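You operate a simulated robot arm through the tools that you are given. There is no shell and no other tool. Be economical: measure what you need, move in short steps, check, and stop when the job is done.

The job below is to be done with a simulated robot arm. You get a single attempt, and the scene is never put back.

TASK
Take the bag from the top of pallet twenty-six and put it on the middle trolley shelf. Then put the roller from the trolley top on top of the black rubber foot there. Then take the black adapter from the tester top and put it on the tape roll on the top of pallet twenty-four. Do these in the order given. Set down upright: bag, adapter.

It is judged by the outcome, as a careful person would: the job done as asked, and still so three seconds after it is handed in. It fails if anything else is knocked over, pushed out of place, dropped, spilled or broken.

THE ROBOT
A 7-joint arm with a two-finger parallel gripper on a trunk, on a base that drives. Base frame: it is fixed to the floor where the robot stands at the start and does not move with it; the origin is under the middle of the robot, x ahead of it, y to its left, z up. Readings come in mm, rad, newtons and seconds.
With the tool pointing down near the work surface it reaches from about 360 to 780 mm from the robot's upright axis, wherever it stands. Its first joint turns from -2.496 to 2.496 rad. Places, roughly: adapter [-3000, -750, 1250]; middle trolley shelf [-1000, -900, 400]; tape roll [-4500, -2250, 750]. Payload 3 kg.
The tool frame sits at the grasp point between the pads (the TCP): z along the fingers, y along the line on which they close. The tips reach 30 mm beyond it. Largest opening 110 mm; finger width 20, thickness 10; the body of the gripper, 48 by 112 mm, starts 55 mm behind the TCP.
Orientation is that of the tool frame in the base frame, as a unit quaternion [w, x, y, z]. With the fingers straight down and closing along the base's y, the tool's x points along the base's -x, its y along +y and its z along -z.

THE INTERFACE
- The arm moves only by the tool send_rows. Its argument "series" is a list of rows, each an object of numbers (a shift or turn left out is 0, a gripper value left out holds the last): "dx", "dy", "dz": the shift along the tool's x, y, z in units of 25 mm (1.0 is 25 mm); "ax", "ay", "az": the turn, a rotation vector about the tool's x, y, z in units of 5 degrees (1.0 is 5 degrees). In form: [{"dx": .., "dy": .., "dz": .., "ax": .., "ay": .., "az": ..}, ...]. A call has 1 to 12 rows; each row shifts and turns the commanded pose from where the row before left it, along the tool's axes as they then stand. "claw" is the gripper command, from -1 (shut) to 1 (fully open), values between in proportion, set as the call begins (left out, the last holds). A call with a number of a shift or a turn outside -1 to 1 is refused whole. Each row takes 0.2 s and may step no farther than 50 mm and 0.15 rad from the row before; otherwise, or with a gripper value out of range, the whole call is refused. A pose out of reach is approached as far as the arm can. The call stops where the force on the tool passes 40 N (or 10 N more than at its start, if that is more) or the arm is blocked; 0.2 s more then pass. Each finger travels about 153 mm/s and halts on what it meets, pressing with about 24 N; the grip force reading is that of the motor and also rises with nothing between the fingers. The clock runs only during rows and for 0.2 s after the last one: add rows that do not move to give the fingers time. The reply holds the time, the measured pose of the TCP, the force on the tool along the base axes, the opening and the grip force, in the units named above and with some noise, with the torque about the TCP (base axes, N m) and any sound that the robot's microphone picked up.
- Cameras (640 x 400 px; columns grow to the right, rows downward): "scene" is now at [-295.1, -441.4, 1108.3]; the picture's right is [0.00, -0.17, 0.99], its down [-0.37, 0.92, 0.16] and it looks along [-0.93, -0.36, -0.06] (base axes); focal length 214 px, centre (320, 200). "wrist" rides on the gripper at [73, 17, -103] in the tool frame; the picture's right is [-0.23, 0.97, 0.00], its down [-0.76, -0.18, -0.62] and it looks along [-0.61, -0.14, 0.78] (tool axes); focal length 222 px, centre (320, 200). There is no depth. A picture from a camera that has moved, and an enlarged one, comes with that camera's place and axes in the base frame and with its lens.
- snapshot(camera): a new picture of that camera. It takes no simulated time.
- move_column(by): slides the trunk up (or, below 0, down) by that many mm; the arm and the scene camera ride with it, the base frame stays. It gives what a move gives, with no picture.
- roll_base(legs): drives the robot by 1 to 6 legs, each [ahead, turn to the left] in mm and rad, along the robot's own axes; the way and the turn of a leg run together, so that a leg with both is an arc; at most 1500 mm and 3.142 rad a leg. The arm and the cameras ride along, it lands a little off, and it stops where it bumps. It gives what a move gives.
- pan_tilt(pan, tilt): turns the head with the scene camera to pan (to the left, within 1.396 rad either way) and tilt (down, from -0.506 to 1.204), counted from straight ahead of the robot. It gives what a move gives.
- zoom(camera, box): a new picture of the part [left, top, right, bottom] of that camera's present view, enlarged. It takes no simulated time.
- finish_job(): hands the job in; it is judged then, once.

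Go step by step. Nothing tells you exact positions but the pictures and the camera data: compare them with the known pose of the tool, close in by small moves and look again before you grip or let go. The budget is 165 turns and 128 pictures, counting those below and the enlarged ones. Unless the task says otherwise, let go and move clear before handing in, and close with one line.

The tools are called after ">>>" as a command line: name --argument value ..., lists and objects as JSON in quotes. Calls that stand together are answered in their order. send_rows: Moves the arm, as the interface text tells. Its arguments: {"type":"object","properties":{"series":{"type":"array","items":{"type":"object","properties":{"dx":{"type":"number"},"dy":{"type":"number"},"dz":{"type":"number"},"ax":{"type":"number"},"ay":{"type":"number"},"az":{"type":"number"}}}},"claw":{"type":"number"}},"required":["series"]} The other tools are called the same way: move_column (by) slides the trunk up or down; roll_base (legs) drives the base; pan_tilt (pan, tilt) turns the head that bears the scene camera; snapshot (camera) takes a picture; zoom (camera, box) takes an enlarged picture of a part of a camera's view; finish_job () hands the job in.

At the start:

```text
t: 0.0
ee_pos: [-305.2, -383.7, 987.9]
tool_rot: [0.0, -0.003, 1.0, 0.0]
force: [0.6, 0.6, -0.2]
torque: [0.0, 0.04, -0.04]
grip_width: 109.6
grasp_force: 0.0
trunk travel left (down, up): [-250.0, 240.0]
robot x, y, heading: [-0.6, -4.0, 0.004]
head pan, tilt: [-1.4, 1.201]
```

scene: 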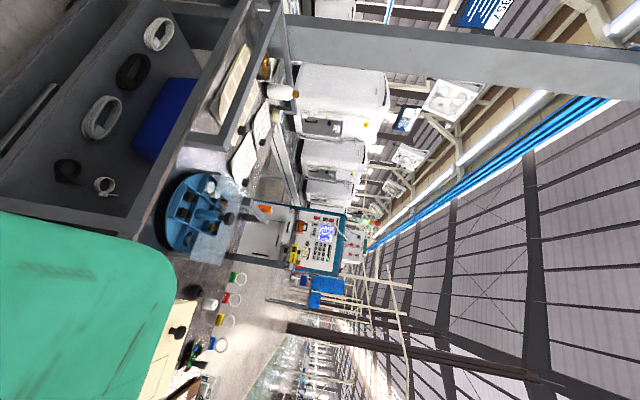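
wrist: 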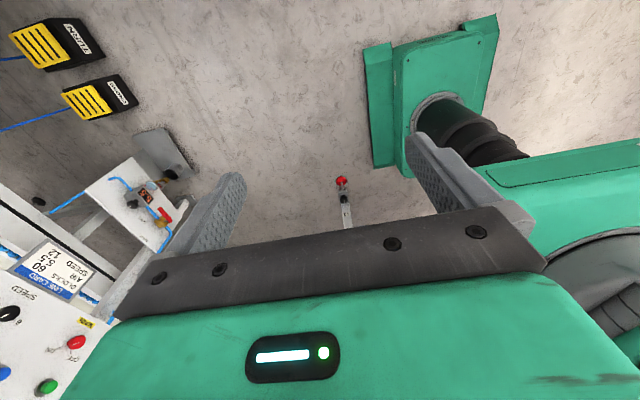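

I see the robot facing some machines, with the scene camera rolled sideways. I'll first look around with the head to locate the trolley and the pallets.

>>> pan_tilt --pan -1.39 --tilt 0.4

>>> snapshot --camera "scene"

```text
t: 1.1
ee_pos: [-306.0, -385.5, 987.7]
tool_rot: [0.0, -0.002, 1.0, -0.001]
force: [0.0, -0.3, 0.7]
torque: [0.02, 0.02, -0.03]
grip_width: 110.0
grasp_force: 0.0
trunk travel left (down, up): [-250.0, 240.0]
robot x, y, heading: [1.3, 1.1, 0.004]
head pan, tilt: [-1.389, 0.4]
```

```text
125 pictures are left
camera scene: at [-232.2, -477.0, 1101.5], right [0.0, -0.18, 0.98], down [-0.92, 0.38, 0.07], along [-0.38, -0.91, -0.17], focal length 214 px, centre (320, 200)
```

scene: 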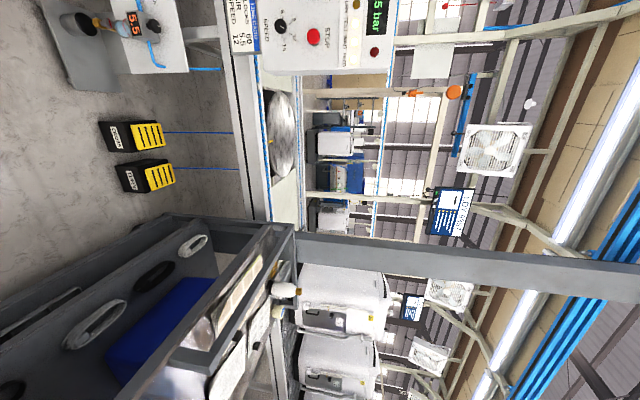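

The camera is mounted so that image right is up when panned right. I'll look to the left side and downwards as well.

>>> pan_tilt --pan 1.39 --tilt 0.9

>>> snapshot --camera "scene"

>>> pan_tilt --pan -0.9 --tilt 1.1

>>> snapshot --camera "scene"

```text
t: 3.6
ee_pos: [-306.6, -385.0, 986.7]
tool_rot: [0.001, -0.003, 1.0, 0.0]
force: [1.1, -0.3, 0.3]
torque: [0.03, -0.01, -0.01]
grip_width: 110.1
grasp_force: 0.1
trunk travel left (down, up): [-250.0, 240.0]
robot x, y, heading: [-0.9, 1.9, 0.001]
head pan, tilt: [1.389, 0.901]
```

```text
124 pictures are left
camera scene: at [-276.1, -311.9, 1104.6], right [0.0, -0.18, -0.98], down [-0.62, -0.77, 0.14], along [-0.79, 0.61, -0.11], focal length 214 px, centre (320, 200)
```

scene: 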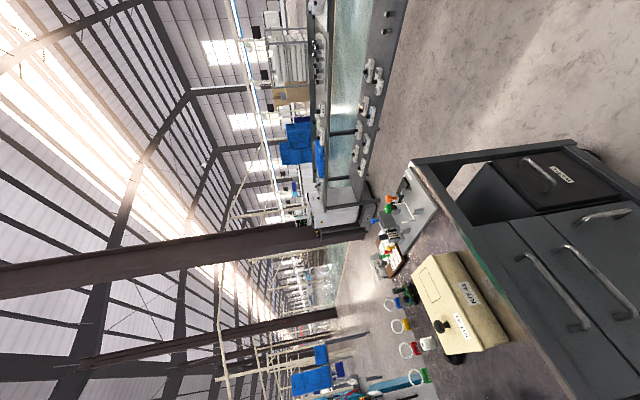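

```text
t: 5.7
ee_pos: [-305.0, -384.5, 988.0]
tool_rot: [0.0, -0.003, 1.0, 0.0]
force: [0.1, 0.2, 0.4]
torque: [0.01, -0.01, -0.02]
grip_width: 110.1
grasp_force: 0.0
trunk travel left (down, up): [-250.0, 240.0]
robot x, y, heading: [-2.1, -2.9, 0.003]
head pan, tilt: [-0.901, 1.1]
```

```text
123 pictures are left
camera scene: at [-289.2, -435.7, 1079.0], right [0.0, -0.62, 0.78], down [-0.46, 0.7, 0.55], along [-0.89, -0.36, -0.28], focal length 214 px, centre (320, 200)
```

scene: 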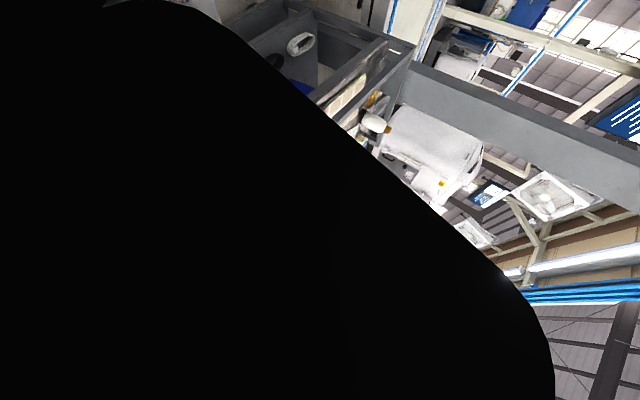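

The trolley is the grey frame to the back right. I'll zoom in there.

>>> pan_tilt --pan -1.3 --tilt 0.9

>>> snapshot --camera "scene"

>>> zoom --camera "scene" --box '[0, 50, 320, 250]'

```text
t: 6.6
ee_pos: [-306.0, -384.2, 986.7]
tool_rot: [0.0, -0.003, 1.0, 0.0]
force: [-0.6, 0.2, -0.1]
torque: [0.02, -0.01, 0.02]
grip_width: 110.0
grasp_force: 0.0
trunk travel left (down, up): [-250.0, 240.0]
robot x, y, heading: [1.8, -0.5, 0.0]
head pan, tilt: [-1.3, 0.901]
```

```text
122 pictures are left
camera scene: at [-275.2, -458.9, 1098.0], right [0.0, -0.27, 0.96], down [-0.63, 0.75, 0.21], along [-0.78, -0.6, -0.17], focal length 214 px, centre (320, 200)
```

scene: 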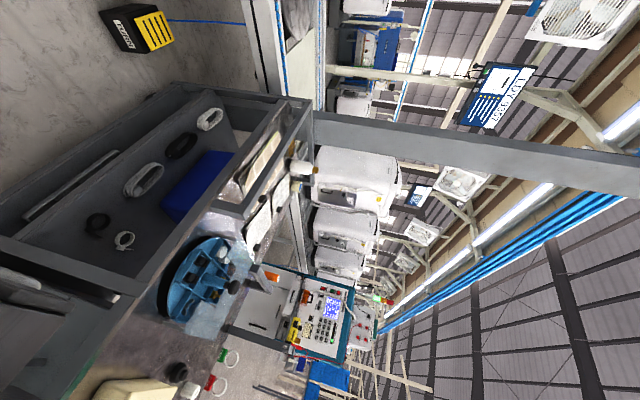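

```text
2.00 times, centred on (160, 150) of scene
camera zoom: at [-275.2, -458.9, 1098.0], right [0.0, -0.27, 0.96], down [-0.63, 0.75, 0.21], along [-0.78, -0.6, -0.17], focal length 429 px, centre (640, 300)
```

zoom: 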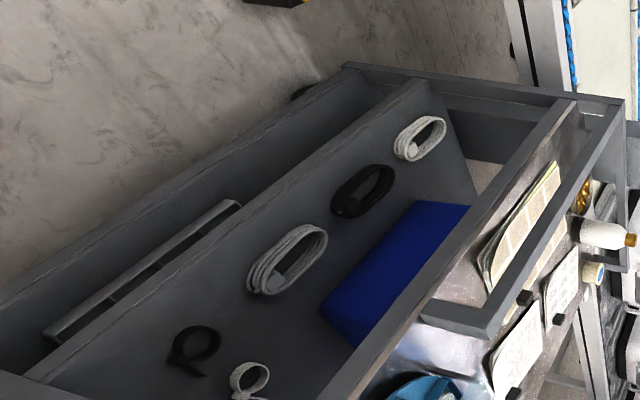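

The middle trolley shelf holds cables and a blue box. Now I'll look for the pallets beyond the trolley.

>>> zoom --camera "scene" --box '[280, 140, 440, 240]'

>>> zoom --camera "scene" --box '[200, 240, 440, 400]'

>>> zoom --camera "scene" --box '[140, 140, 320, 300]'

```text
4.00 times, centred on (360, 190) of scene
camera zoom: at [-275.2, -458.9, 1098.0], right [0.0, -0.27, 0.96], down [-0.63, 0.75, 0.21], along [-0.78, -0.6, -0.17], focal length 858 px, centre (160, 240)
```

zoom: 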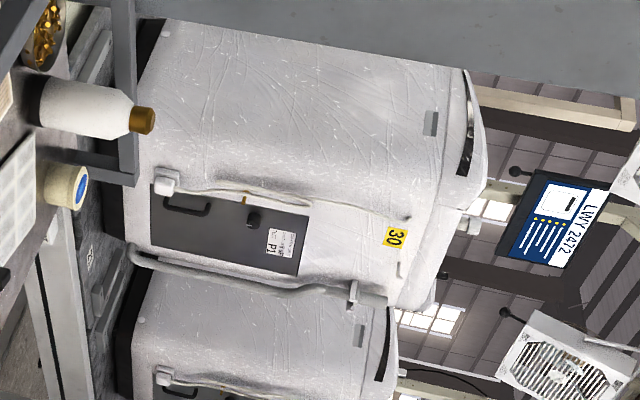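

```text
2.50 times, centred on (320, 320) of scene
camera zoom: at [-275.2, -458.9, 1098.0], right [0.0, -0.27, 0.96], down [-0.63, 0.75, 0.21], along [-0.78, -0.6, -0.17], focal length 536 px, centre (320, -100)
```

zoom: 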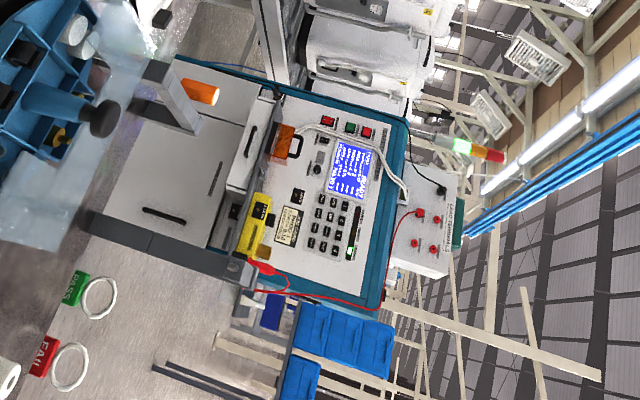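

```text
2.50 times, centred on (230, 220) of scene
camera zoom: at [-275.2, -458.9, 1098.0], right [0.0, -0.27, 0.96], down [-0.63, 0.75, 0.21], along [-0.78, -0.6, -0.17], focal length 536 px, centre (545, 150)
```

zoom: 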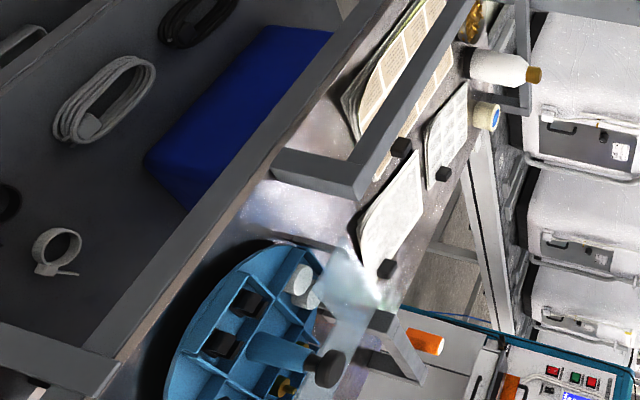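

The appliances stand on numbered pallets (30 is nearest) in a row beyond the trolley. I'll turn the wrist camera towards the trolley for a look at its top.

>>> send_rows --series '[{"az": 1}, {"az": 1}, {"az": 1}, {"az": 1}, {"az": 1}, {"az": 1}, {"az": 1}, {"az": 1}, {"az": 1}, {"az": 1}, {"az": 1}, {"az": 1}]'

>>> send_rows --series '[{"az": 1}, {"az": 1}, {"az": 1}, {"az": 1}, {"az": 1}, {"az": 1}, {"az": 1}, {"az": 1}, {"az": 1}, {"az": 1}, {"az": 1}, {"az": 1}]'

>>> snapshot --camera "wrist"

```text
t: 9.2
ee_pos: [-306.5, -383.9, 986.9]
tool_rot: [0.0, 0.498, 0.867, 0.0]
force: [0.4, 0.0, 0.2]
torque: [-0.04, 0.01, -0.02]
grip_width: 110.1
grasp_force: 0.1
trunk travel left (down, up): [-250.0, 240.0]
robot x, y, heading: [0.8, -1.0, 0.002]
head pan, tilt: [-1.3, 0.901]
```

```text
t: 11.8
ee_pos: [-306.1, -383.9, 988.4]
tool_rot: [0.001, 0.866, 0.501, 0.0]
force: [0.2, 0.7, 1.2]
torque: [0.02, 0.02, -0.04]
grip_width: 110.1
grasp_force: 0.0
trunk travel left (down, up): [-250.0, 240.0]
robot x, y, heading: [0.4, 1.3, -0.002]
head pan, tilt: [-1.3, 0.901]
```

```text
117 pictures are left
camera wrist: at [-254.6, -330.7, 1091.5], right [0.73, -0.68, 0.0], down [-0.53, -0.57, 0.62], along [-0.42, -0.46, -0.78], focal length 222 px, centre (320, 200)
```

wrist: 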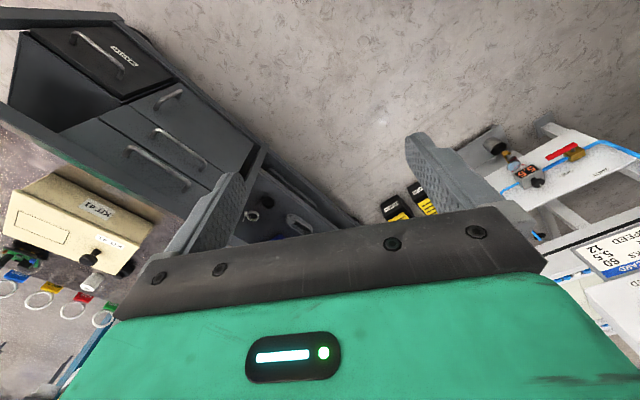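

The trolley is the long unit with drawers and shelves: front face at x≈-700, y from +130 to -1180. I'll drive around its +y end, staying in the free corridor at y≈1000.

>>> roll_base --legs '[[0, 1.571], [1000, 0], [0, 1.571]]'

>>> pan_tilt --pan 1.3 --tilt 0.0

>>> snapshot --camera "scene"

>>> pan_tilt --pan 1.3 --tilt -0.5

>>> snapshot --camera "scene"

```text
t: 15.3
ee_pos: [300.6, -394.5, 988.8]
tool_rot: [0.0, 0.37, 0.929, -0.002]
force: [-12.5, -5.3, 0.7]
torque: [0.51, -1.61, -0.7]
grip_width: 110.3
grasp_force: 0.0
trunk travel left (down, up): [-250.0, 240.0]
robot x, y, heading: [-25.3, 0.8, 1.351]
head pan, tilt: [-1.3, 0.901]
stopped in leg 1: the force on the tool passed its limit at 92 N (the readings are from after the stop); the commanded pose is now the measured one
```

```text
t: 17.7
ee_pos: [271.9, -424.6, 990.7]
tool_rot: [-0.006, 0.379, 0.925, -0.003]
force: [-206.5, 24.4, -61.1]
torque: [0.97, -10.84, -8.09]
grip_width: 110.1
grasp_force: 0.0
trunk travel left (down, up): [-250.0, 240.0]
robot x, y, heading: [-30.8, -24.8, 1.252]
head pan, tilt: [1.3, 0.0]
```

```text
116 pictures are left
camera scene: at [284.1, -461.0, 1046.0], right [-0.68, -0.69, 0.23], down [-0.33, 0.57, 0.75], along [-0.65, 0.44, -0.62], focal length 214 px, centre (320, 200)
```

scene: 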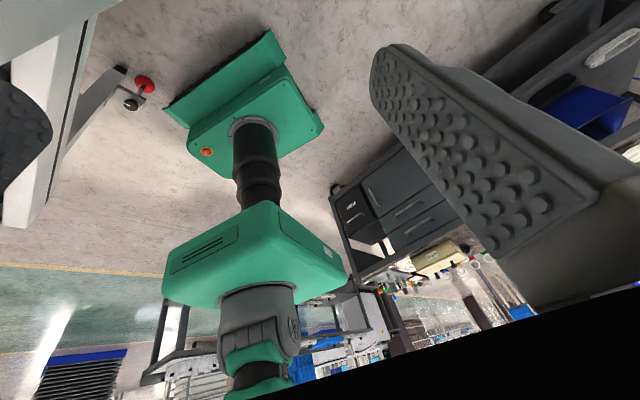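

```text
t: 18.6
ee_pos: [271.9, -428.6, 990.7]
tool_rot: [-0.005, 0.379, 0.926, -0.002]
force: [-225.4, 39.6, -52.7]
torque: [-1.44, -13.45, -7.19]
grip_width: 110.0
grasp_force: 0.0
trunk travel left (down, up): [-250.0, 240.0]
robot x, y, heading: [-29.0, -27.0, 1.243]
head pan, tilt: [1.3, -0.499]
```

```text
115 pictures are left
camera scene: at [284.2, -459.8, 1047.6], right [-0.69, -0.7, 0.19], down [-0.33, 0.53, 0.78], along [-0.65, 0.47, -0.59], focal length 214 px, centre (320, 200)
```

scene: 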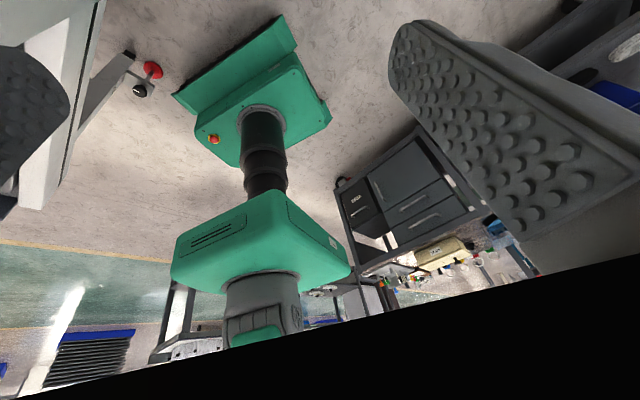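

The tool touched something at the +x side during the turn, and panning the head then pressed it against the gripper. I'll return the head to its former pose to relieve the force.

>>> pan_tilt --pan -1.3 --tilt 0.5

>>> snapshot --camera "scene"

>>> snapshot --camera "wrist"

```text
t: 20.9
ee_pos: [299.8, -383.7, 993.2]
tool_rot: [0.004, 0.373, 0.928, -0.009]
force: [-74.9, -42.5, -13.0]
torque: [5.04, -6.09, -9.58]
grip_width: 110.2
grasp_force: 0.1
trunk travel left (down, up): [-250.0, 240.0]
robot x, y, heading: [-22.8, 9.6, 1.343]
head pan, tilt: [-1.3, 0.499]
```

```text
114 pictures are left
camera scene: at [281.9, -487.0, 1106.7], right [-0.15, -0.14, 0.98], down [-0.26, 0.96, 0.09], along [-0.95, -0.24, -0.18], focal length 214 px, centre (320, 200)
```

scene: 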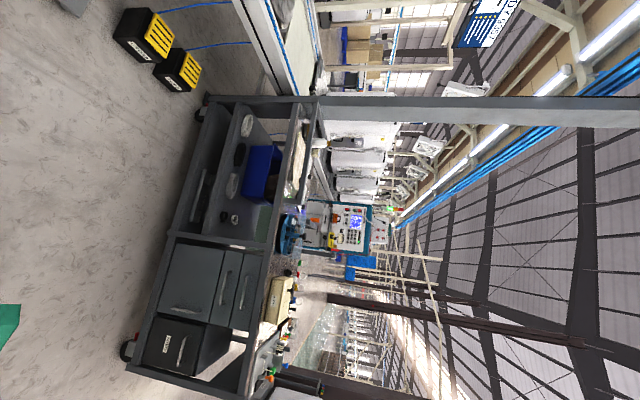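

```text
113 pictures are left
camera wrist: at [259.5, -319.2, 1096.0], right [0.84, 0.55, -0.01], down [0.43, -0.64, 0.64], along [0.34, -0.54, -0.77], focal length 222 px, centre (320, 200)
```

wrist: 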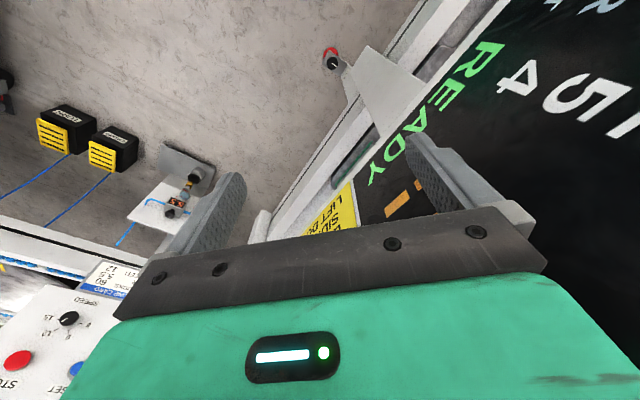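

The right finger touches a screen panel at the +x side. I'll turn back a bit to free it.

>>> roll_base --legs '[[0, -0.5]]'

>>> snapshot --camera "wrist"

```text
t: 22.8
ee_pos: [73.9, -498.4, 988.6]
tool_rot: [-0.001, 0.586, 0.81, -0.003]
force: [0.4, -0.6, 0.8]
torque: [0.01, 0.05, 0.0]
grip_width: 110.1
grasp_force: 0.0
trunk travel left (down, up): [-250.0, 240.0]
robot x, y, heading: [-18.0, -1.5, 0.852]
head pan, tilt: [-1.3, 0.499]
```

```text
112 pictures are left
camera wrist: at [68.8, -425.7, 1092.3], right [1.0, 0.09, -0.01], down [0.07, -0.78, 0.63], along [0.05, -0.62, -0.78], focal length 222 px, centre (320, 200)
```

wrist: 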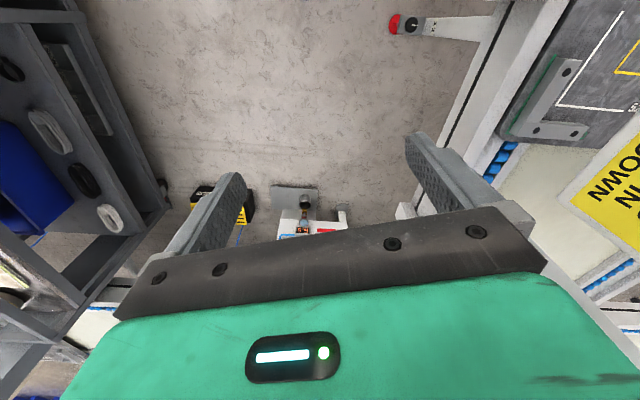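

Now free. I'll turn right instead (arm sweeping over the free aisle side), then drive backwards to y≈1000.

>>> roll_base --legs '[[0, -2.42], [-1000, 0]]'

>>> snapshot --camera "scene"

>>> snapshot --camera "wrist"

```text
t: 28.7
ee_pos: [-433.4, 288.2, 991.1]
tool_rot: [-0.004, 0.973, -0.229, -0.001]
force: [0.6, 0.5, 0.4]
torque: [0.02, -0.03, -0.02]
grip_width: 109.9
grasp_force: 0.1
trunk travel left (down, up): [-250.0, 240.0]
robot x, y, heading: [-78.1, -2.6, -1.516]
head pan, tilt: [-1.3, 0.499]
stopped in leg 1: the robot was blocked; the commanded pose is now the measured one
```

```text
111 pictures are left
camera scene: at [-450.3, 392.8, 1098.0], right [0.12, 0.23, 0.97], down [0.58, -0.81, 0.12], along [0.81, 0.54, -0.23], focal length 214 px, centre (320, 200)
```

scene: 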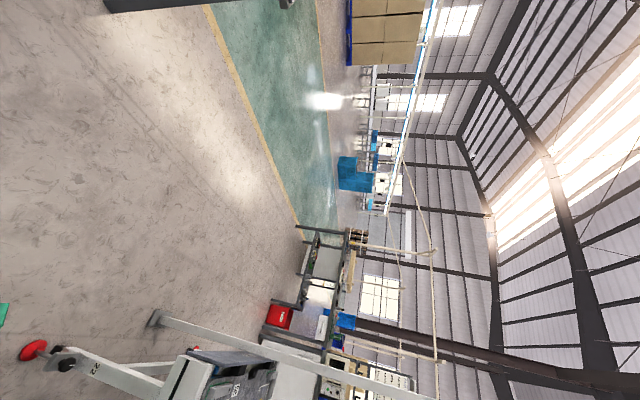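

```text
110 pictures are left
camera wrist: at [-374.7, 239.5, 1094.3], right [-0.64, -0.77, -0.01], down [-0.6, 0.49, 0.63], along [-0.48, 0.4, -0.78], focal length 222 px, centre (320, 200)
```

wrist: 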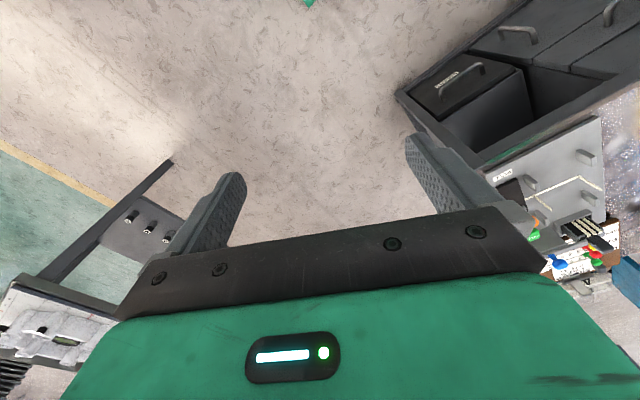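

The head evidently rides near the gripper, so both cameras move with the tool. The base is blocked; I'll look toward the robot's base to see what it touches.

>>> pan_tilt --pan 1.1 --tilt 0.9

>>> snapshot --camera "scene"

```text
t: 30.9
ee_pos: [-432.5, 288.9, 991.4]
tool_rot: [-0.003, 0.973, -0.23, 0.001]
force: [0.8, 0.0, -0.1]
torque: [0.03, -0.01, -0.02]
grip_width: 110.1
grasp_force: 0.1
trunk travel left (down, up): [-250.0, 240.0]
robot x, y, heading: [-77.8, 0.7, -1.512]
head pan, tilt: [1.1, 0.901]
```

```text
109 pictures are left
camera scene: at [-489.8, 239.1, 1086.4], right [0.2, 0.41, -0.89], down [0.87, 0.34, 0.36], along [0.45, -0.84, -0.29], focal length 214 px, centre (320, 200)
```

scene: 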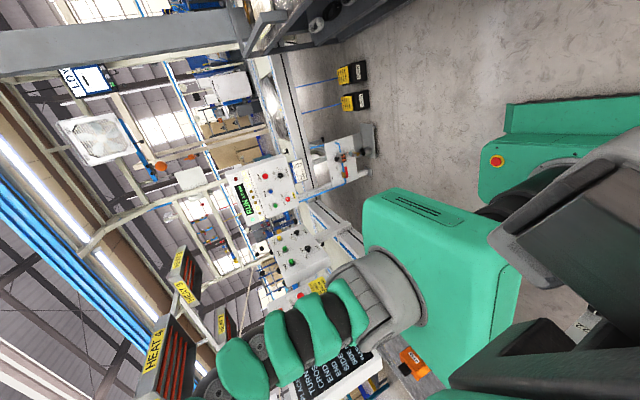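

The base is clear of the trolley; probably a corner touched the machine on the +x side. I'll try backing straight to +y, which takes it away from there.

>>> roll_base --legs '[[-500, 0], [-500, 0]]'

>>> snapshot --camera "scene"

```text
t: 36.4
ee_pos: [-491.3, 1283.5, 991.3]
tool_rot: [-0.003, 0.973, -0.229, -0.001]
force: [0.6, 0.1, 0.3]
torque: [0.03, -0.03, -0.01]
grip_width: 110.1
grasp_force: 0.0
trunk travel left (down, up): [-250.0, 240.0]
robot x, y, heading: [-133.9, 992.8, -1.516]
head pan, tilt: [1.1, 0.901]
```

```text
108 pictures are left
camera scene: at [-547.7, 1235.1, 1086.5], right [0.2, 0.41, -0.89], down [0.87, 0.34, 0.36], along [0.45, -0.84, -0.29], focal length 214 px, centre (320, 200)
```

scene: 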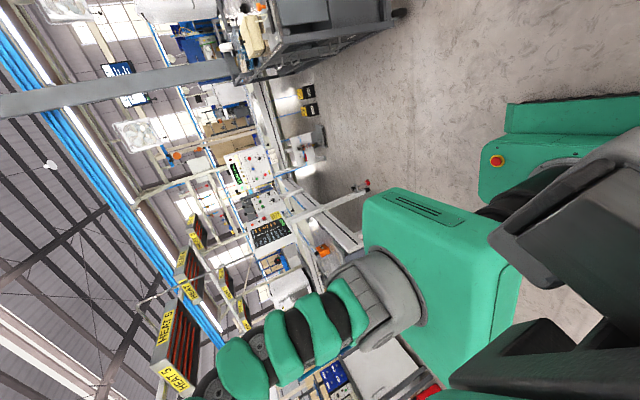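

I'm now in the open area north of the trolley. I'll turn to face -x and drive along.

>>> roll_base --legs '[[0, -1.62], [1000, 0]]'

>>> pan_tilt --pan 1.3 --tilt 0.6

>>> snapshot --camera "scene"

>>> pan_tilt --pan 1.3 --tilt -0.4

>>> snapshot --camera "scene"

```text
t: 45.6
ee_pos: [-820.2, 1333.4, 991.8]
tool_rot: [0.003, -0.5, 0.866, -0.002]
force: [0.7, 0.2, 0.3]
torque: [0.03, 0.01, 0.01]
grip_width: 110.0
grasp_force: 0.0
trunk travel left (down, up): [-250.0, 240.0]
robot x, y, heading: [-1133.4, 997.7, 3.141]
head pan, tilt: [1.1, 0.901]
```

```text
t: 46.4
ee_pos: [-820.0, 1333.7, 991.9]
tool_rot: [0.002, -0.501, 0.865, -0.002]
force: [0.1, -0.1, -0.5]
torque: [-0.01, 0.02, -0.01]
grip_width: 109.9
grasp_force: 0.0
trunk travel left (down, up): [-250.0, 240.0]
robot x, y, heading: [-1129.4, 991.3, 3.135]
head pan, tilt: [1.3, 0.6]
```

```text
107 pictures are left
camera scene: at [-867.5, 1422.4, 1098.0], right [0.24, -0.14, -0.96], down [0.06, -0.99, 0.15], along [-0.97, -0.1, -0.23], focal length 214 px, centre (320, 200)
```

scene: 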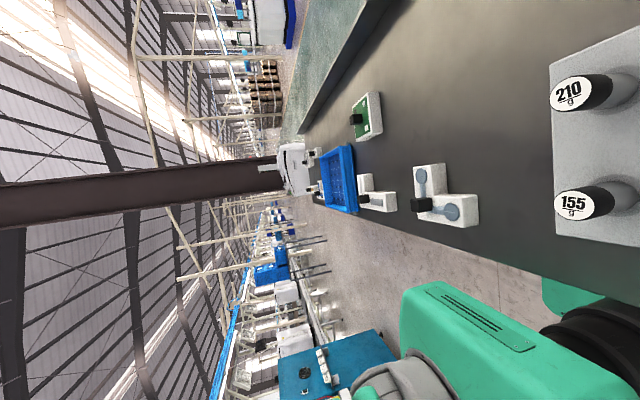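

```text
t: 47.7
ee_pos: [-820.7, 1333.1, 990.8]
tool_rot: [0.002, -0.501, 0.866, -0.002]
force: [0.0, -0.3, 1.1]
torque: [0.01, 0.0, -0.03]
grip_width: 110.0
grasp_force: 0.2
trunk travel left (down, up): [-250.0, 240.0]
robot x, y, heading: [-1127.2, 996.8, 3.137]
head pan, tilt: [1.3, -0.4]
```

```text
106 pictures are left
camera scene: at [-810.8, 1491.8, 1102.3], right [0.24, -0.13, -0.96], down [-0.78, -0.61, -0.11], along [-0.57, 0.78, -0.25], focal length 214 px, centre (320, 200)
```

scene: 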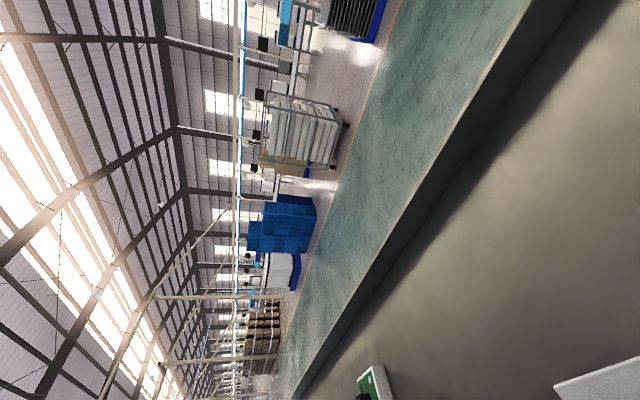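

There's a bench on my right and a teal table ahead left. Zooming towards the tester and line area.

>>> pan_tilt --pan 1.3 --tilt 1.2

>>> snapshot --camera "scene"

>>> zoom --camera "scene" --box '[200, 50, 440, 200]'

```text
t: 49.4
ee_pos: [-820.8, 1334.8, 991.1]
tool_rot: [0.002, -0.501, 0.866, -0.002]
force: [0.1, 0.1, 0.0]
torque: [-0.02, -0.01, -0.01]
grip_width: 110.1
grasp_force: 0.0
trunk travel left (down, up): [-250.0, 240.0]
robot x, y, heading: [-1130.4, 993.1, 3.139]
head pan, tilt: [1.3, 1.201]
```

```text
105 pictures are left
camera scene: at [-862.6, 1368.3, 1106.8], right [0.24, -0.13, -0.96], down [0.6, -0.76, 0.25], along [-0.77, -0.63, -0.1], focal length 214 px, centre (320, 200)
```

scene: 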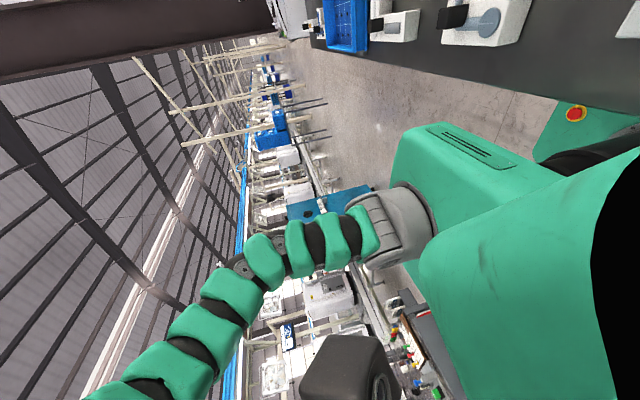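

```text
2.67 times, centred on (320, 125) of scene
camera zoom: at [-862.6, 1368.3, 1106.8], right [0.24, -0.13, -0.96], down [0.6, -0.76, 0.25], along [-0.77, -0.63, -0.1], focal length 572 px, centre (320, 400)
```

zoom: 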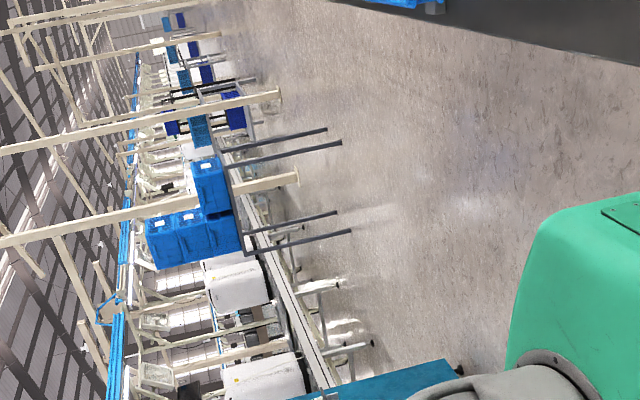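

I'll raise the trunk for clearance over the bench, then drive diagonally to the open floor behind the trolley.

>>> move_column --by 200

>>> roll_base --legs '[[0, 0.7], [1150, 0]]'

>>> snapshot --camera "scene"

>>> pan_tilt --pan 1.2 --tilt 0.3

>>> snapshot --camera "scene"

```text
t: 51.5
ee_pos: [-820.9, 1333.1, 1191.9]
tool_rot: [0.002, -0.5, 0.866, -0.003]
force: [-0.1, 0.1, -0.2]
torque: [-0.01, -0.03, -0.03]
grip_width: 110.1
grasp_force: 0.1
trunk travel left (down, up): [-450.0, 40.0]
robot x, y, heading: [-1130.3, 998.4, 3.139]
head pan, tilt: [1.3, 1.201]
```

```text
t: 59.3
ee_pos: [-1994.4, 720.5, 1191.8]
tool_rot: [-0.003, 0.767, -0.641, 0.001]
force: [-0.1, 0.7, -0.4]
torque: [-0.01, 0.0, 0.01]
grip_width: 109.9
grasp_force: 0.1
trunk travel left (down, up): [-450.0, 40.0]
robot x, y, heading: [-2011.8, 258.4, -2.444]
head pan, tilt: [1.3, 1.201]
```

```text
103 pictures are left
camera scene: at [-2050.6, 718.4, 1306.9], right [0.27, 0.05, -0.96], down [0.95, -0.2, 0.25], along [-0.18, -0.98, -0.1], focal length 214 px, centre (320, 200)
```

scene: 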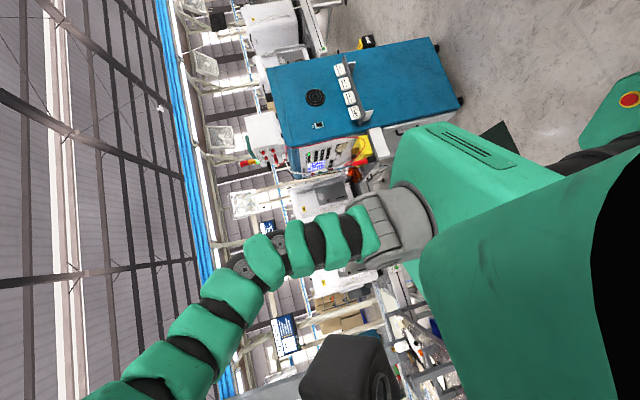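

```text
t: 60.5
ee_pos: [-1995.6, 719.3, 1191.6]
tool_rot: [-0.003, 0.767, -0.641, 0.001]
force: [-0.1, -0.8, 0.9]
torque: [0.0, -0.01, 0.01]
grip_width: 110.4
grasp_force: 0.0
trunk travel left (down, up): [-450.0, 40.0]
robot x, y, heading: [-2016.7, 259.8, -2.451]
head pan, tilt: [1.201, 0.3]
```

```text
102 pictures are left
camera scene: at [-2095.9, 783.4, 1288.5], right [0.36, 0.07, -0.93], down [0.44, -0.89, 0.11], along [-0.82, -0.45, -0.35], focal length 214 px, centre (320, 200)
```

scene: 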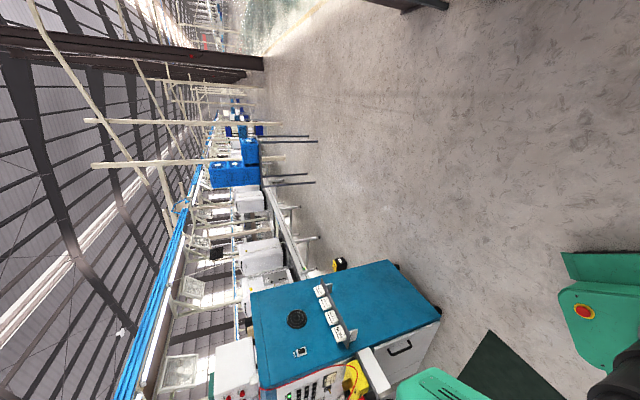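

The tester's side face is at y≈-480, x from -3215 to -2700, and the line lies beyond. I'll go past the tester at y≈250 and then approach the line at x≈-3900.

>>> roll_base --legs '[[0, -0.69], [1000, 0], [900, 0], [0, 1.571]]'

>>> pan_tilt --pan 1.2 --tilt 0.7

>>> snapshot --camera "scene"

```text
t: 75.8
ee_pos: [-4247.9, 564.5, 1193.3]
tool_rot: [-0.004, 0.965, -0.261, 0.0]
force: [-0.5, -0.1, -0.7]
torque: [0.0, -0.01, -0.05]
grip_width: 109.9
grasp_force: 0.0
trunk travel left (down, up): [-450.0, 40.0]
robot x, y, heading: [-3881.2, 247.9, -1.588]
head pan, tilt: [1.201, 0.3]
```

```text
t: 76.7
ee_pos: [-4248.7, 566.3, 1192.4]
tool_rot: [-0.004, 0.965, -0.262, 0.001]
force: [-0.5, 0.7, -0.1]
torque: [-0.04, -0.01, 0.02]
grip_width: 110.0
grasp_force: 0.1
trunk travel left (down, up): [-450.0, 40.0]
robot x, y, heading: [-3883.8, 247.8, -1.587]
head pan, tilt: [1.201, 0.7]
```

```text
101 pictures are left
camera scene: at [-4328.0, 518.1, 1291.7], right [0.19, 0.32, -0.93], down [0.96, 0.13, 0.24], along [0.19, -0.94, -0.28], focal length 214 px, centre (320, 200)
```

scene: 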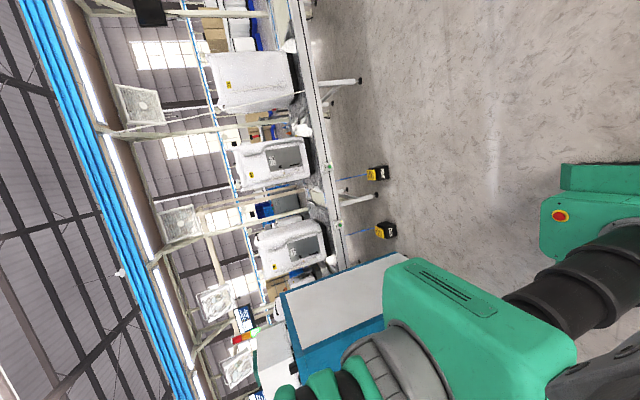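

I see three machines on the line with yellow tags. Zooming to read them.

>>> zoom --camera "scene" --box '[200, 40, 360, 140]'

>>> zoom --camera "scene" --box '[220, 130, 348, 210]'

>>> zoom --camera "scene" --box '[220, 200, 380, 300]'

```text
4.00 times, centred on (280, 90) of scene
camera zoom: at [-4328.0, 518.1, 1291.7], right [0.19, 0.32, -0.93], down [0.96, 0.13, 0.24], along [0.19, -0.94, -0.28], focal length 858 px, centre (480, 640)
```

zoom: 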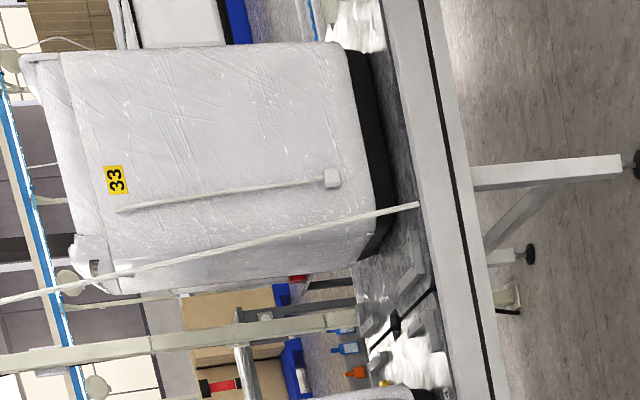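

```text
5.00 times, centred on (284, 170) of scene
camera zoom: at [-4328.0, 518.1, 1291.7], right [0.19, 0.32, -0.93], down [0.96, 0.13, 0.24], along [0.19, -0.94, -0.28], focal length 1072 px, centre (500, 350)
```

zoom: 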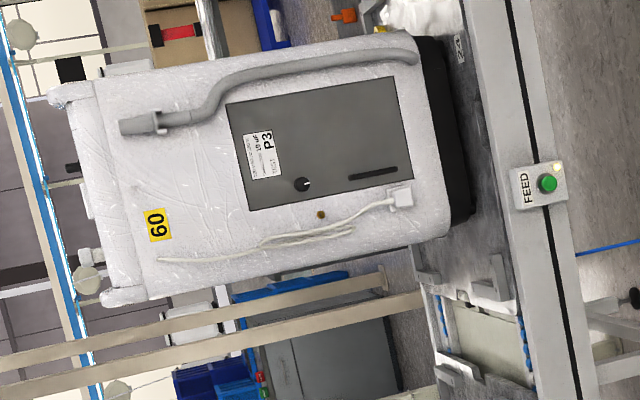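

```text
4.00 times, centred on (300, 250) of scene
camera zoom: at [-4328.0, 518.1, 1291.7], right [0.19, 0.32, -0.93], down [0.96, 0.13, 0.24], along [0.19, -0.94, -0.28], focal length 858 px, centre (400, 0)
```

zoom: 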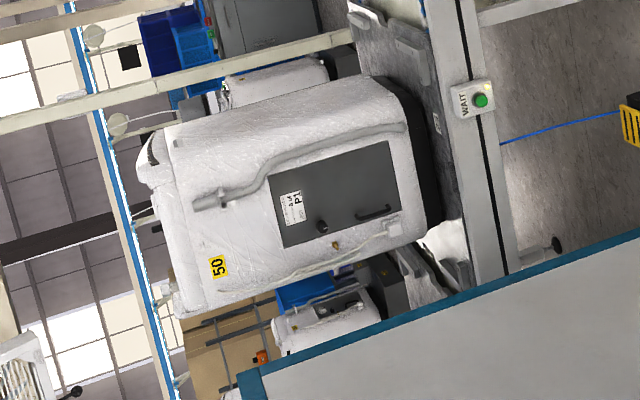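

The small plate by machine 60 seems to read 24, so pallet labels are on the conveyor plates. I'll move closer to read the others.

>>> roll_base --legs '[[700, 0], [0, 1.571]]'

>>> pan_tilt --pan -1.2 --tilt 0.3

>>> snapshot --camera "scene"

>>> snapshot --camera "wrist"

```text
t: 84.4
ee_pos: [-4210.4, -816.3, 1192.5]
tool_rot: [-0.003, 0.868, 0.497, -0.002]
force: [-0.2, 0.6, 0.5]
torque: [-0.01, -0.02, 0.01]
grip_width: 110.1
grasp_force: 0.0
trunk travel left (down, up): [-450.0, 40.0]
robot x, y, heading: [-3895.3, -417.9, -0.02]
head pan, tilt: [1.201, 0.7]
```

```text
t: 86.6
ee_pos: [-4208.6, -817.5, 1192.3]
tool_rot: [-0.002, 0.868, 0.497, -0.002]
force: [-0.1, 0.7, 0.1]
torque: [0.0, 0.0, 0.03]
grip_width: 110.3
grasp_force: 0.1
trunk travel left (down, up): [-450.0, 40.0]
robot x, y, heading: [-3893.6, -425.0, -0.021]
head pan, tilt: [-1.201, 0.3]
```

```text
97 pictures are left
camera scene: at [-4325.4, -845.5, 1290.3], right [-0.31, 0.18, 0.93], down [0.72, 0.68, 0.1], along [-0.62, 0.71, -0.34], focal length 214 px, centre (320, 200)
```

scene: 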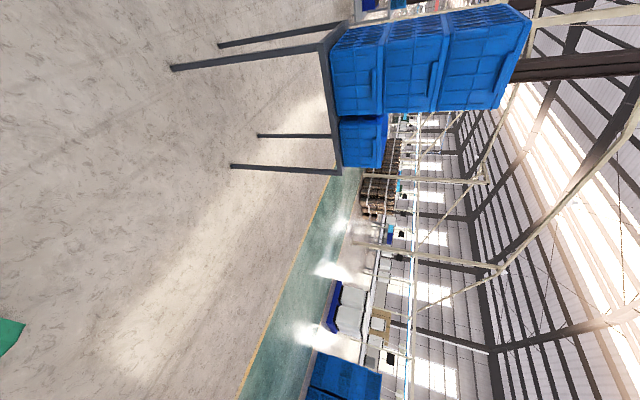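

```text
96 pictures are left
camera wrist: at [-4157.2, -763.5, 1296.3], right [0.72, -0.69, -0.01], down [-0.53, -0.57, 0.63], along [-0.43, -0.45, -0.78], focal length 222 px, centre (320, 200)
```

wrist: 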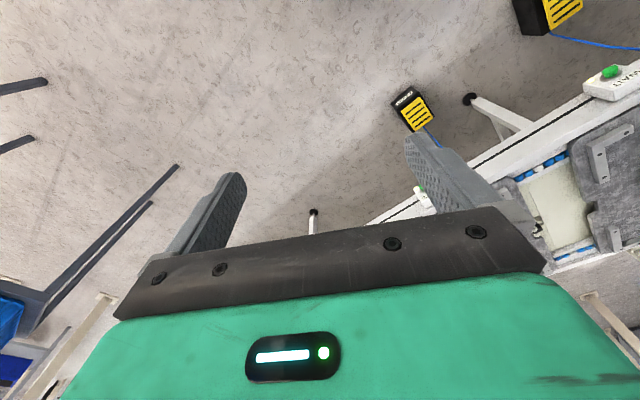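

The wrist view shows the conveyor front rail with its stop buttons and pedals. I'll turn the tool so its camera looks straight at the line and bring the arm to the robot's right side.

>>> send_rows --series '[{"az": -1}, {"az": -1}, {"az": -1}, {"az": -1}, {"az": -1}, {"az": -1}, {"dy": 1}, {"dy": 1}, {"dy": 1}, {"dy": 1}, {"dy": 1}, {"dy": 1}]'

>>> send_rows --series '[{"dy": 1, "dx": -0.4}, {"dy": 1, "dx": -0.4}, {"dy": 1, "dx": -0.4}, {"dy": 1, "dx": -0.4}, {"dy": 1, "dx": -0.4}, {"dy": 1, "dx": -0.4}]'

>>> snapshot --camera "wrist"

>>> pan_tilt --pan 0.0 --tilt -0.5

>>> snapshot --camera "scene"

```text
t: 89.2
ee_pos: [-4059.1, -818.1, 1193.2]
tool_rot: [-0.003, 0.709, 0.705, -0.001]
force: [-0.4, -0.2, -0.3]
torque: [0.0, 0.0, 0.02]
grip_width: 110.0
grasp_force: 0.1
trunk travel left (down, up): [-450.0, 40.0]
robot x, y, heading: [-3895.9, -422.6, -0.025]
head pan, tilt: [-1.201, 0.3]
```

```text
t: 90.6
ee_pos: [-3910.1, -879.8, 1191.6]
tool_rot: [-0.003, 0.71, 0.704, -0.002]
force: [0.8, -0.1, -0.7]
torque: [-0.01, 0.05, -0.05]
grip_width: 109.9
grasp_force: 0.0
trunk travel left (down, up): [-450.0, 40.0]
robot x, y, heading: [-3893.9, -418.3, -0.023]
head pan, tilt: [-1.201, 0.3]
```

```text
95 pictures are left
camera wrist: at [-3890.9, -807.4, 1295.0], right [0.97, -0.23, -0.01], down [-0.18, -0.76, 0.62], along [-0.15, -0.6, -0.78], focal length 222 px, centre (320, 200)
```

wrist: 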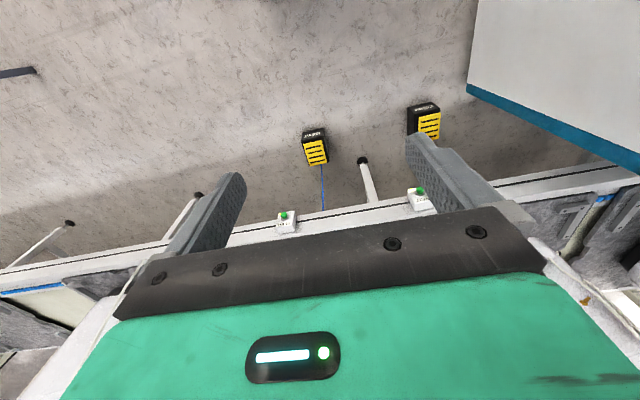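

```text
t: 92.0
ee_pos: [-3910.1, -878.3, 1192.4]
tool_rot: [-0.004, 0.709, 0.705, -0.002]
force: [0.2, -0.7, 0.1]
torque: [0.01, 0.0, 0.0]
grip_width: 109.9
grasp_force: 0.0
trunk travel left (down, up): [-450.0, 40.0]
robot x, y, heading: [-3892.5, -420.2, -0.023]
head pan, tilt: [0.0, -0.499]
```

```text
94 pictures are left
camera scene: at [-3910.3, -1030.6, 1254.6], right [-1.0, 0.01, 0.01], down [0.0, 0.88, -0.48], along [-0.01, -0.48, -0.88], focal length 214 px, centre (320, 200)
```

scene: 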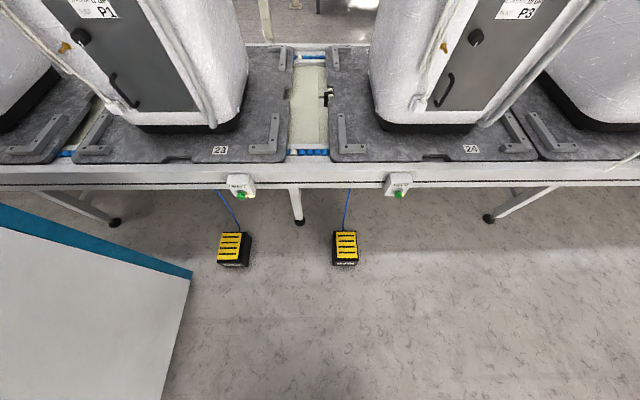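

Pallets 23 and 24 are labelled, numbers growing toward -x, so 26 should be near x≈-6600. I'll look in that direction.

>>> pan_tilt --pan -1.1 --tilt -0.3

>>> snapshot --camera "scene"

>>> zoom --camera "scene" --box '[220, 100, 460, 250]'

```text
t: 93.3
ee_pos: [-3910.8, -879.6, 1192.3]
tool_rot: [-0.003, 0.709, 0.705, -0.002]
force: [0.2, 0.0, -0.4]
torque: [0.0, 0.01, -0.05]
grip_width: 109.9
grasp_force: 0.0
trunk travel left (down, up): [-450.0, 40.0]
robot x, y, heading: [-3896.3, -421.9, -0.023]
head pan, tilt: [-1.1, -0.3]
```

```text
93 pictures are left
camera scene: at [-3979.9, -1015.7, 1286.4], right [-0.45, 0.0, 0.89], down [-0.26, 0.96, -0.13], along [-0.86, -0.29, -0.43], focal length 214 px, centre (320, 200)
```

scene: 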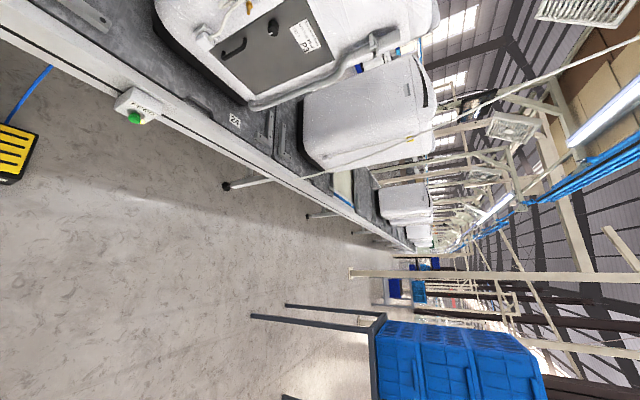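

```text
2.67 times, centred on (340, 175) of scene
camera zoom: at [-3979.9, -1015.7, 1286.4], right [-0.45, 0.0, 0.89], down [-0.26, 0.96, -0.13], along [-0.86, -0.29, -0.43], focal length 572 px, centre (267, 267)
```

zoom: 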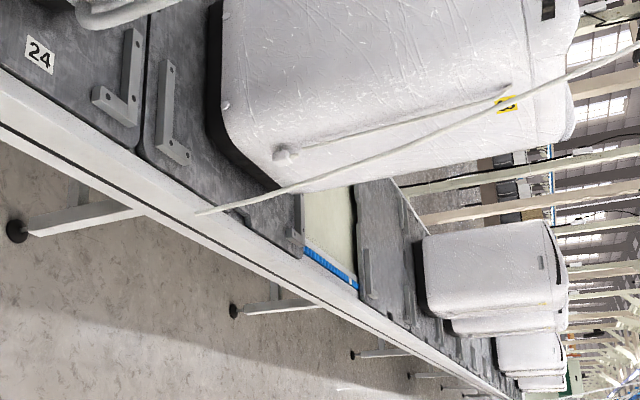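

I'll back up to x≈-4800 (short of the crate rack) to read the next pallet labels.

>>> roll_base --legs '[[-900, 0]]'

>>> pan_tilt --pan -0.6 --tilt -0.5

>>> snapshot --camera "scene"

>>> zoom --camera "scene" --box '[320, 50, 640, 250]'

```text
t: 98.1
ee_pos: [-4814.4, -857.5, 1191.5]
tool_rot: [-0.004, 0.711, 0.703, -0.001]
force: [-0.6, -0.4, 0.2]
torque: [0.0, 0.0, -0.01]
grip_width: 110.0
grasp_force: 0.1
trunk travel left (down, up): [-450.0, 40.0]
robot x, y, heading: [-4799.2, -403.0, -0.026]
head pan, tilt: [-1.1, -0.3]
```

```text
t: 99.0
ee_pos: [-4813.8, -858.4, 1192.3]
tool_rot: [-0.003, 0.711, 0.703, -0.002]
force: [0.8, 0.2, 0.1]
torque: [0.03, -0.01, 0.0]
grip_width: 110.1
grasp_force: 0.1
trunk travel left (down, up): [-450.0, 40.0]
robot x, y, heading: [-4796.0, -402.3, -0.026]
head pan, tilt: [-0.6, -0.499]
```

```text
91 pictures are left
camera scene: at [-4852.5, -1009.3, 1267.2], right [-0.82, 0.01, 0.57], down [-0.26, 0.88, -0.39], along [-0.51, -0.47, -0.72], focal length 214 px, centre (320, 200)
```

scene: 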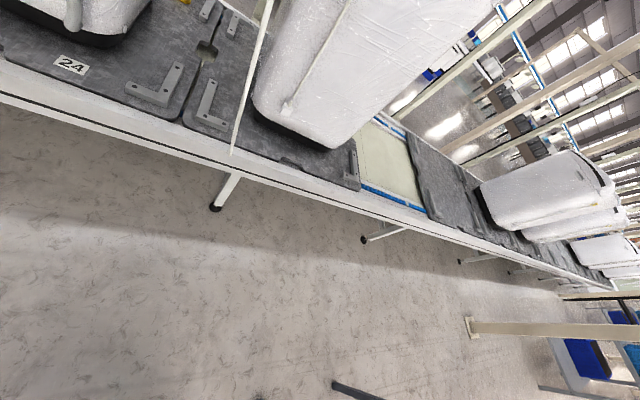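

```text
2.00 times, centred on (480, 150) of scene
camera zoom: at [-4852.5, -1009.3, 1267.2], right [-0.82, 0.01, 0.57], down [-0.26, 0.88, -0.39], along [-0.51, -0.47, -0.72], focal length 429 px, centre (0, 300)
```

zoom: 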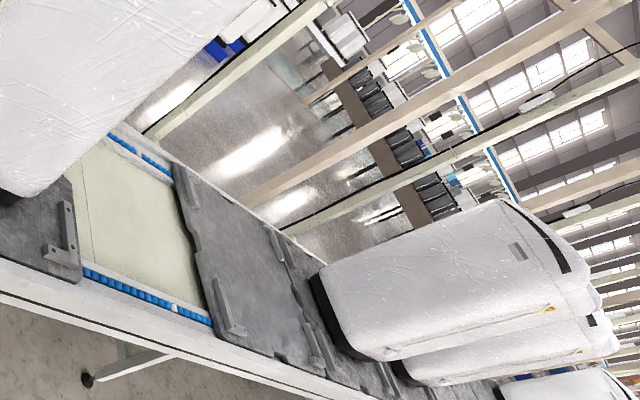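

No labels on the pallets further this way. I'll look along the line in the +x direction.

>>> pan_tilt --pan 1.1 --tilt -0.45

>>> snapshot --camera "scene"

>>> zoom --camera "scene" --box '[240, 50, 400, 250]'

```text
t: 100.8
ee_pos: [-4814.8, -858.2, 1192.5]
tool_rot: [-0.003, 0.711, 0.703, -0.001]
force: [0.8, 1.0, 0.3]
torque: [-0.01, -0.03, 0.04]
grip_width: 109.9
grasp_force: 0.0
trunk travel left (down, up): [-450.0, 40.0]
robot x, y, heading: [-4795.5, -401.2, -0.024]
head pan, tilt: [1.1, -0.45]
```

```text
89 pictures are left
camera scene: at [-4751.9, -1007.2, 1289.9], right [-0.46, 0.01, -0.89], down [0.4, 0.9, -0.2], along [0.79, -0.44, -0.42], focal length 214 px, centre (320, 200)
```

scene: 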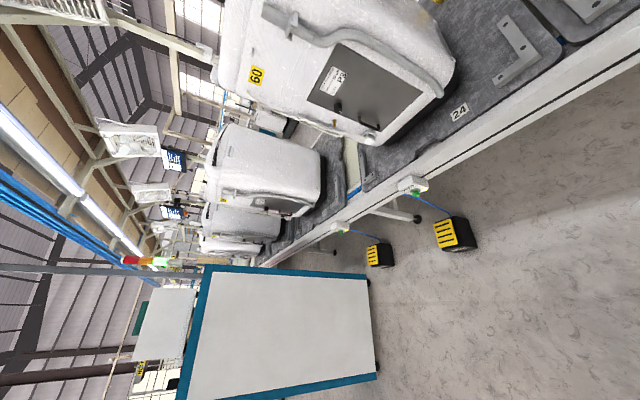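

```text
2.00 times, centred on (320, 150) of scene
camera zoom: at [-4751.9, -1007.2, 1289.9], right [-0.46, 0.01, -0.89], down [0.4, 0.9, -0.2], along [0.79, -0.44, -0.42], focal length 429 px, centre (320, 300)
```

zoom: 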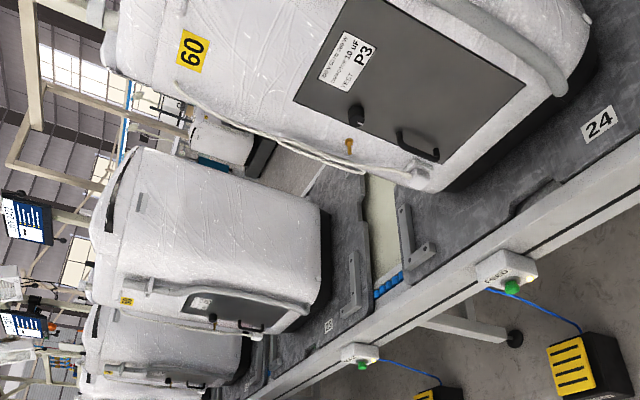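

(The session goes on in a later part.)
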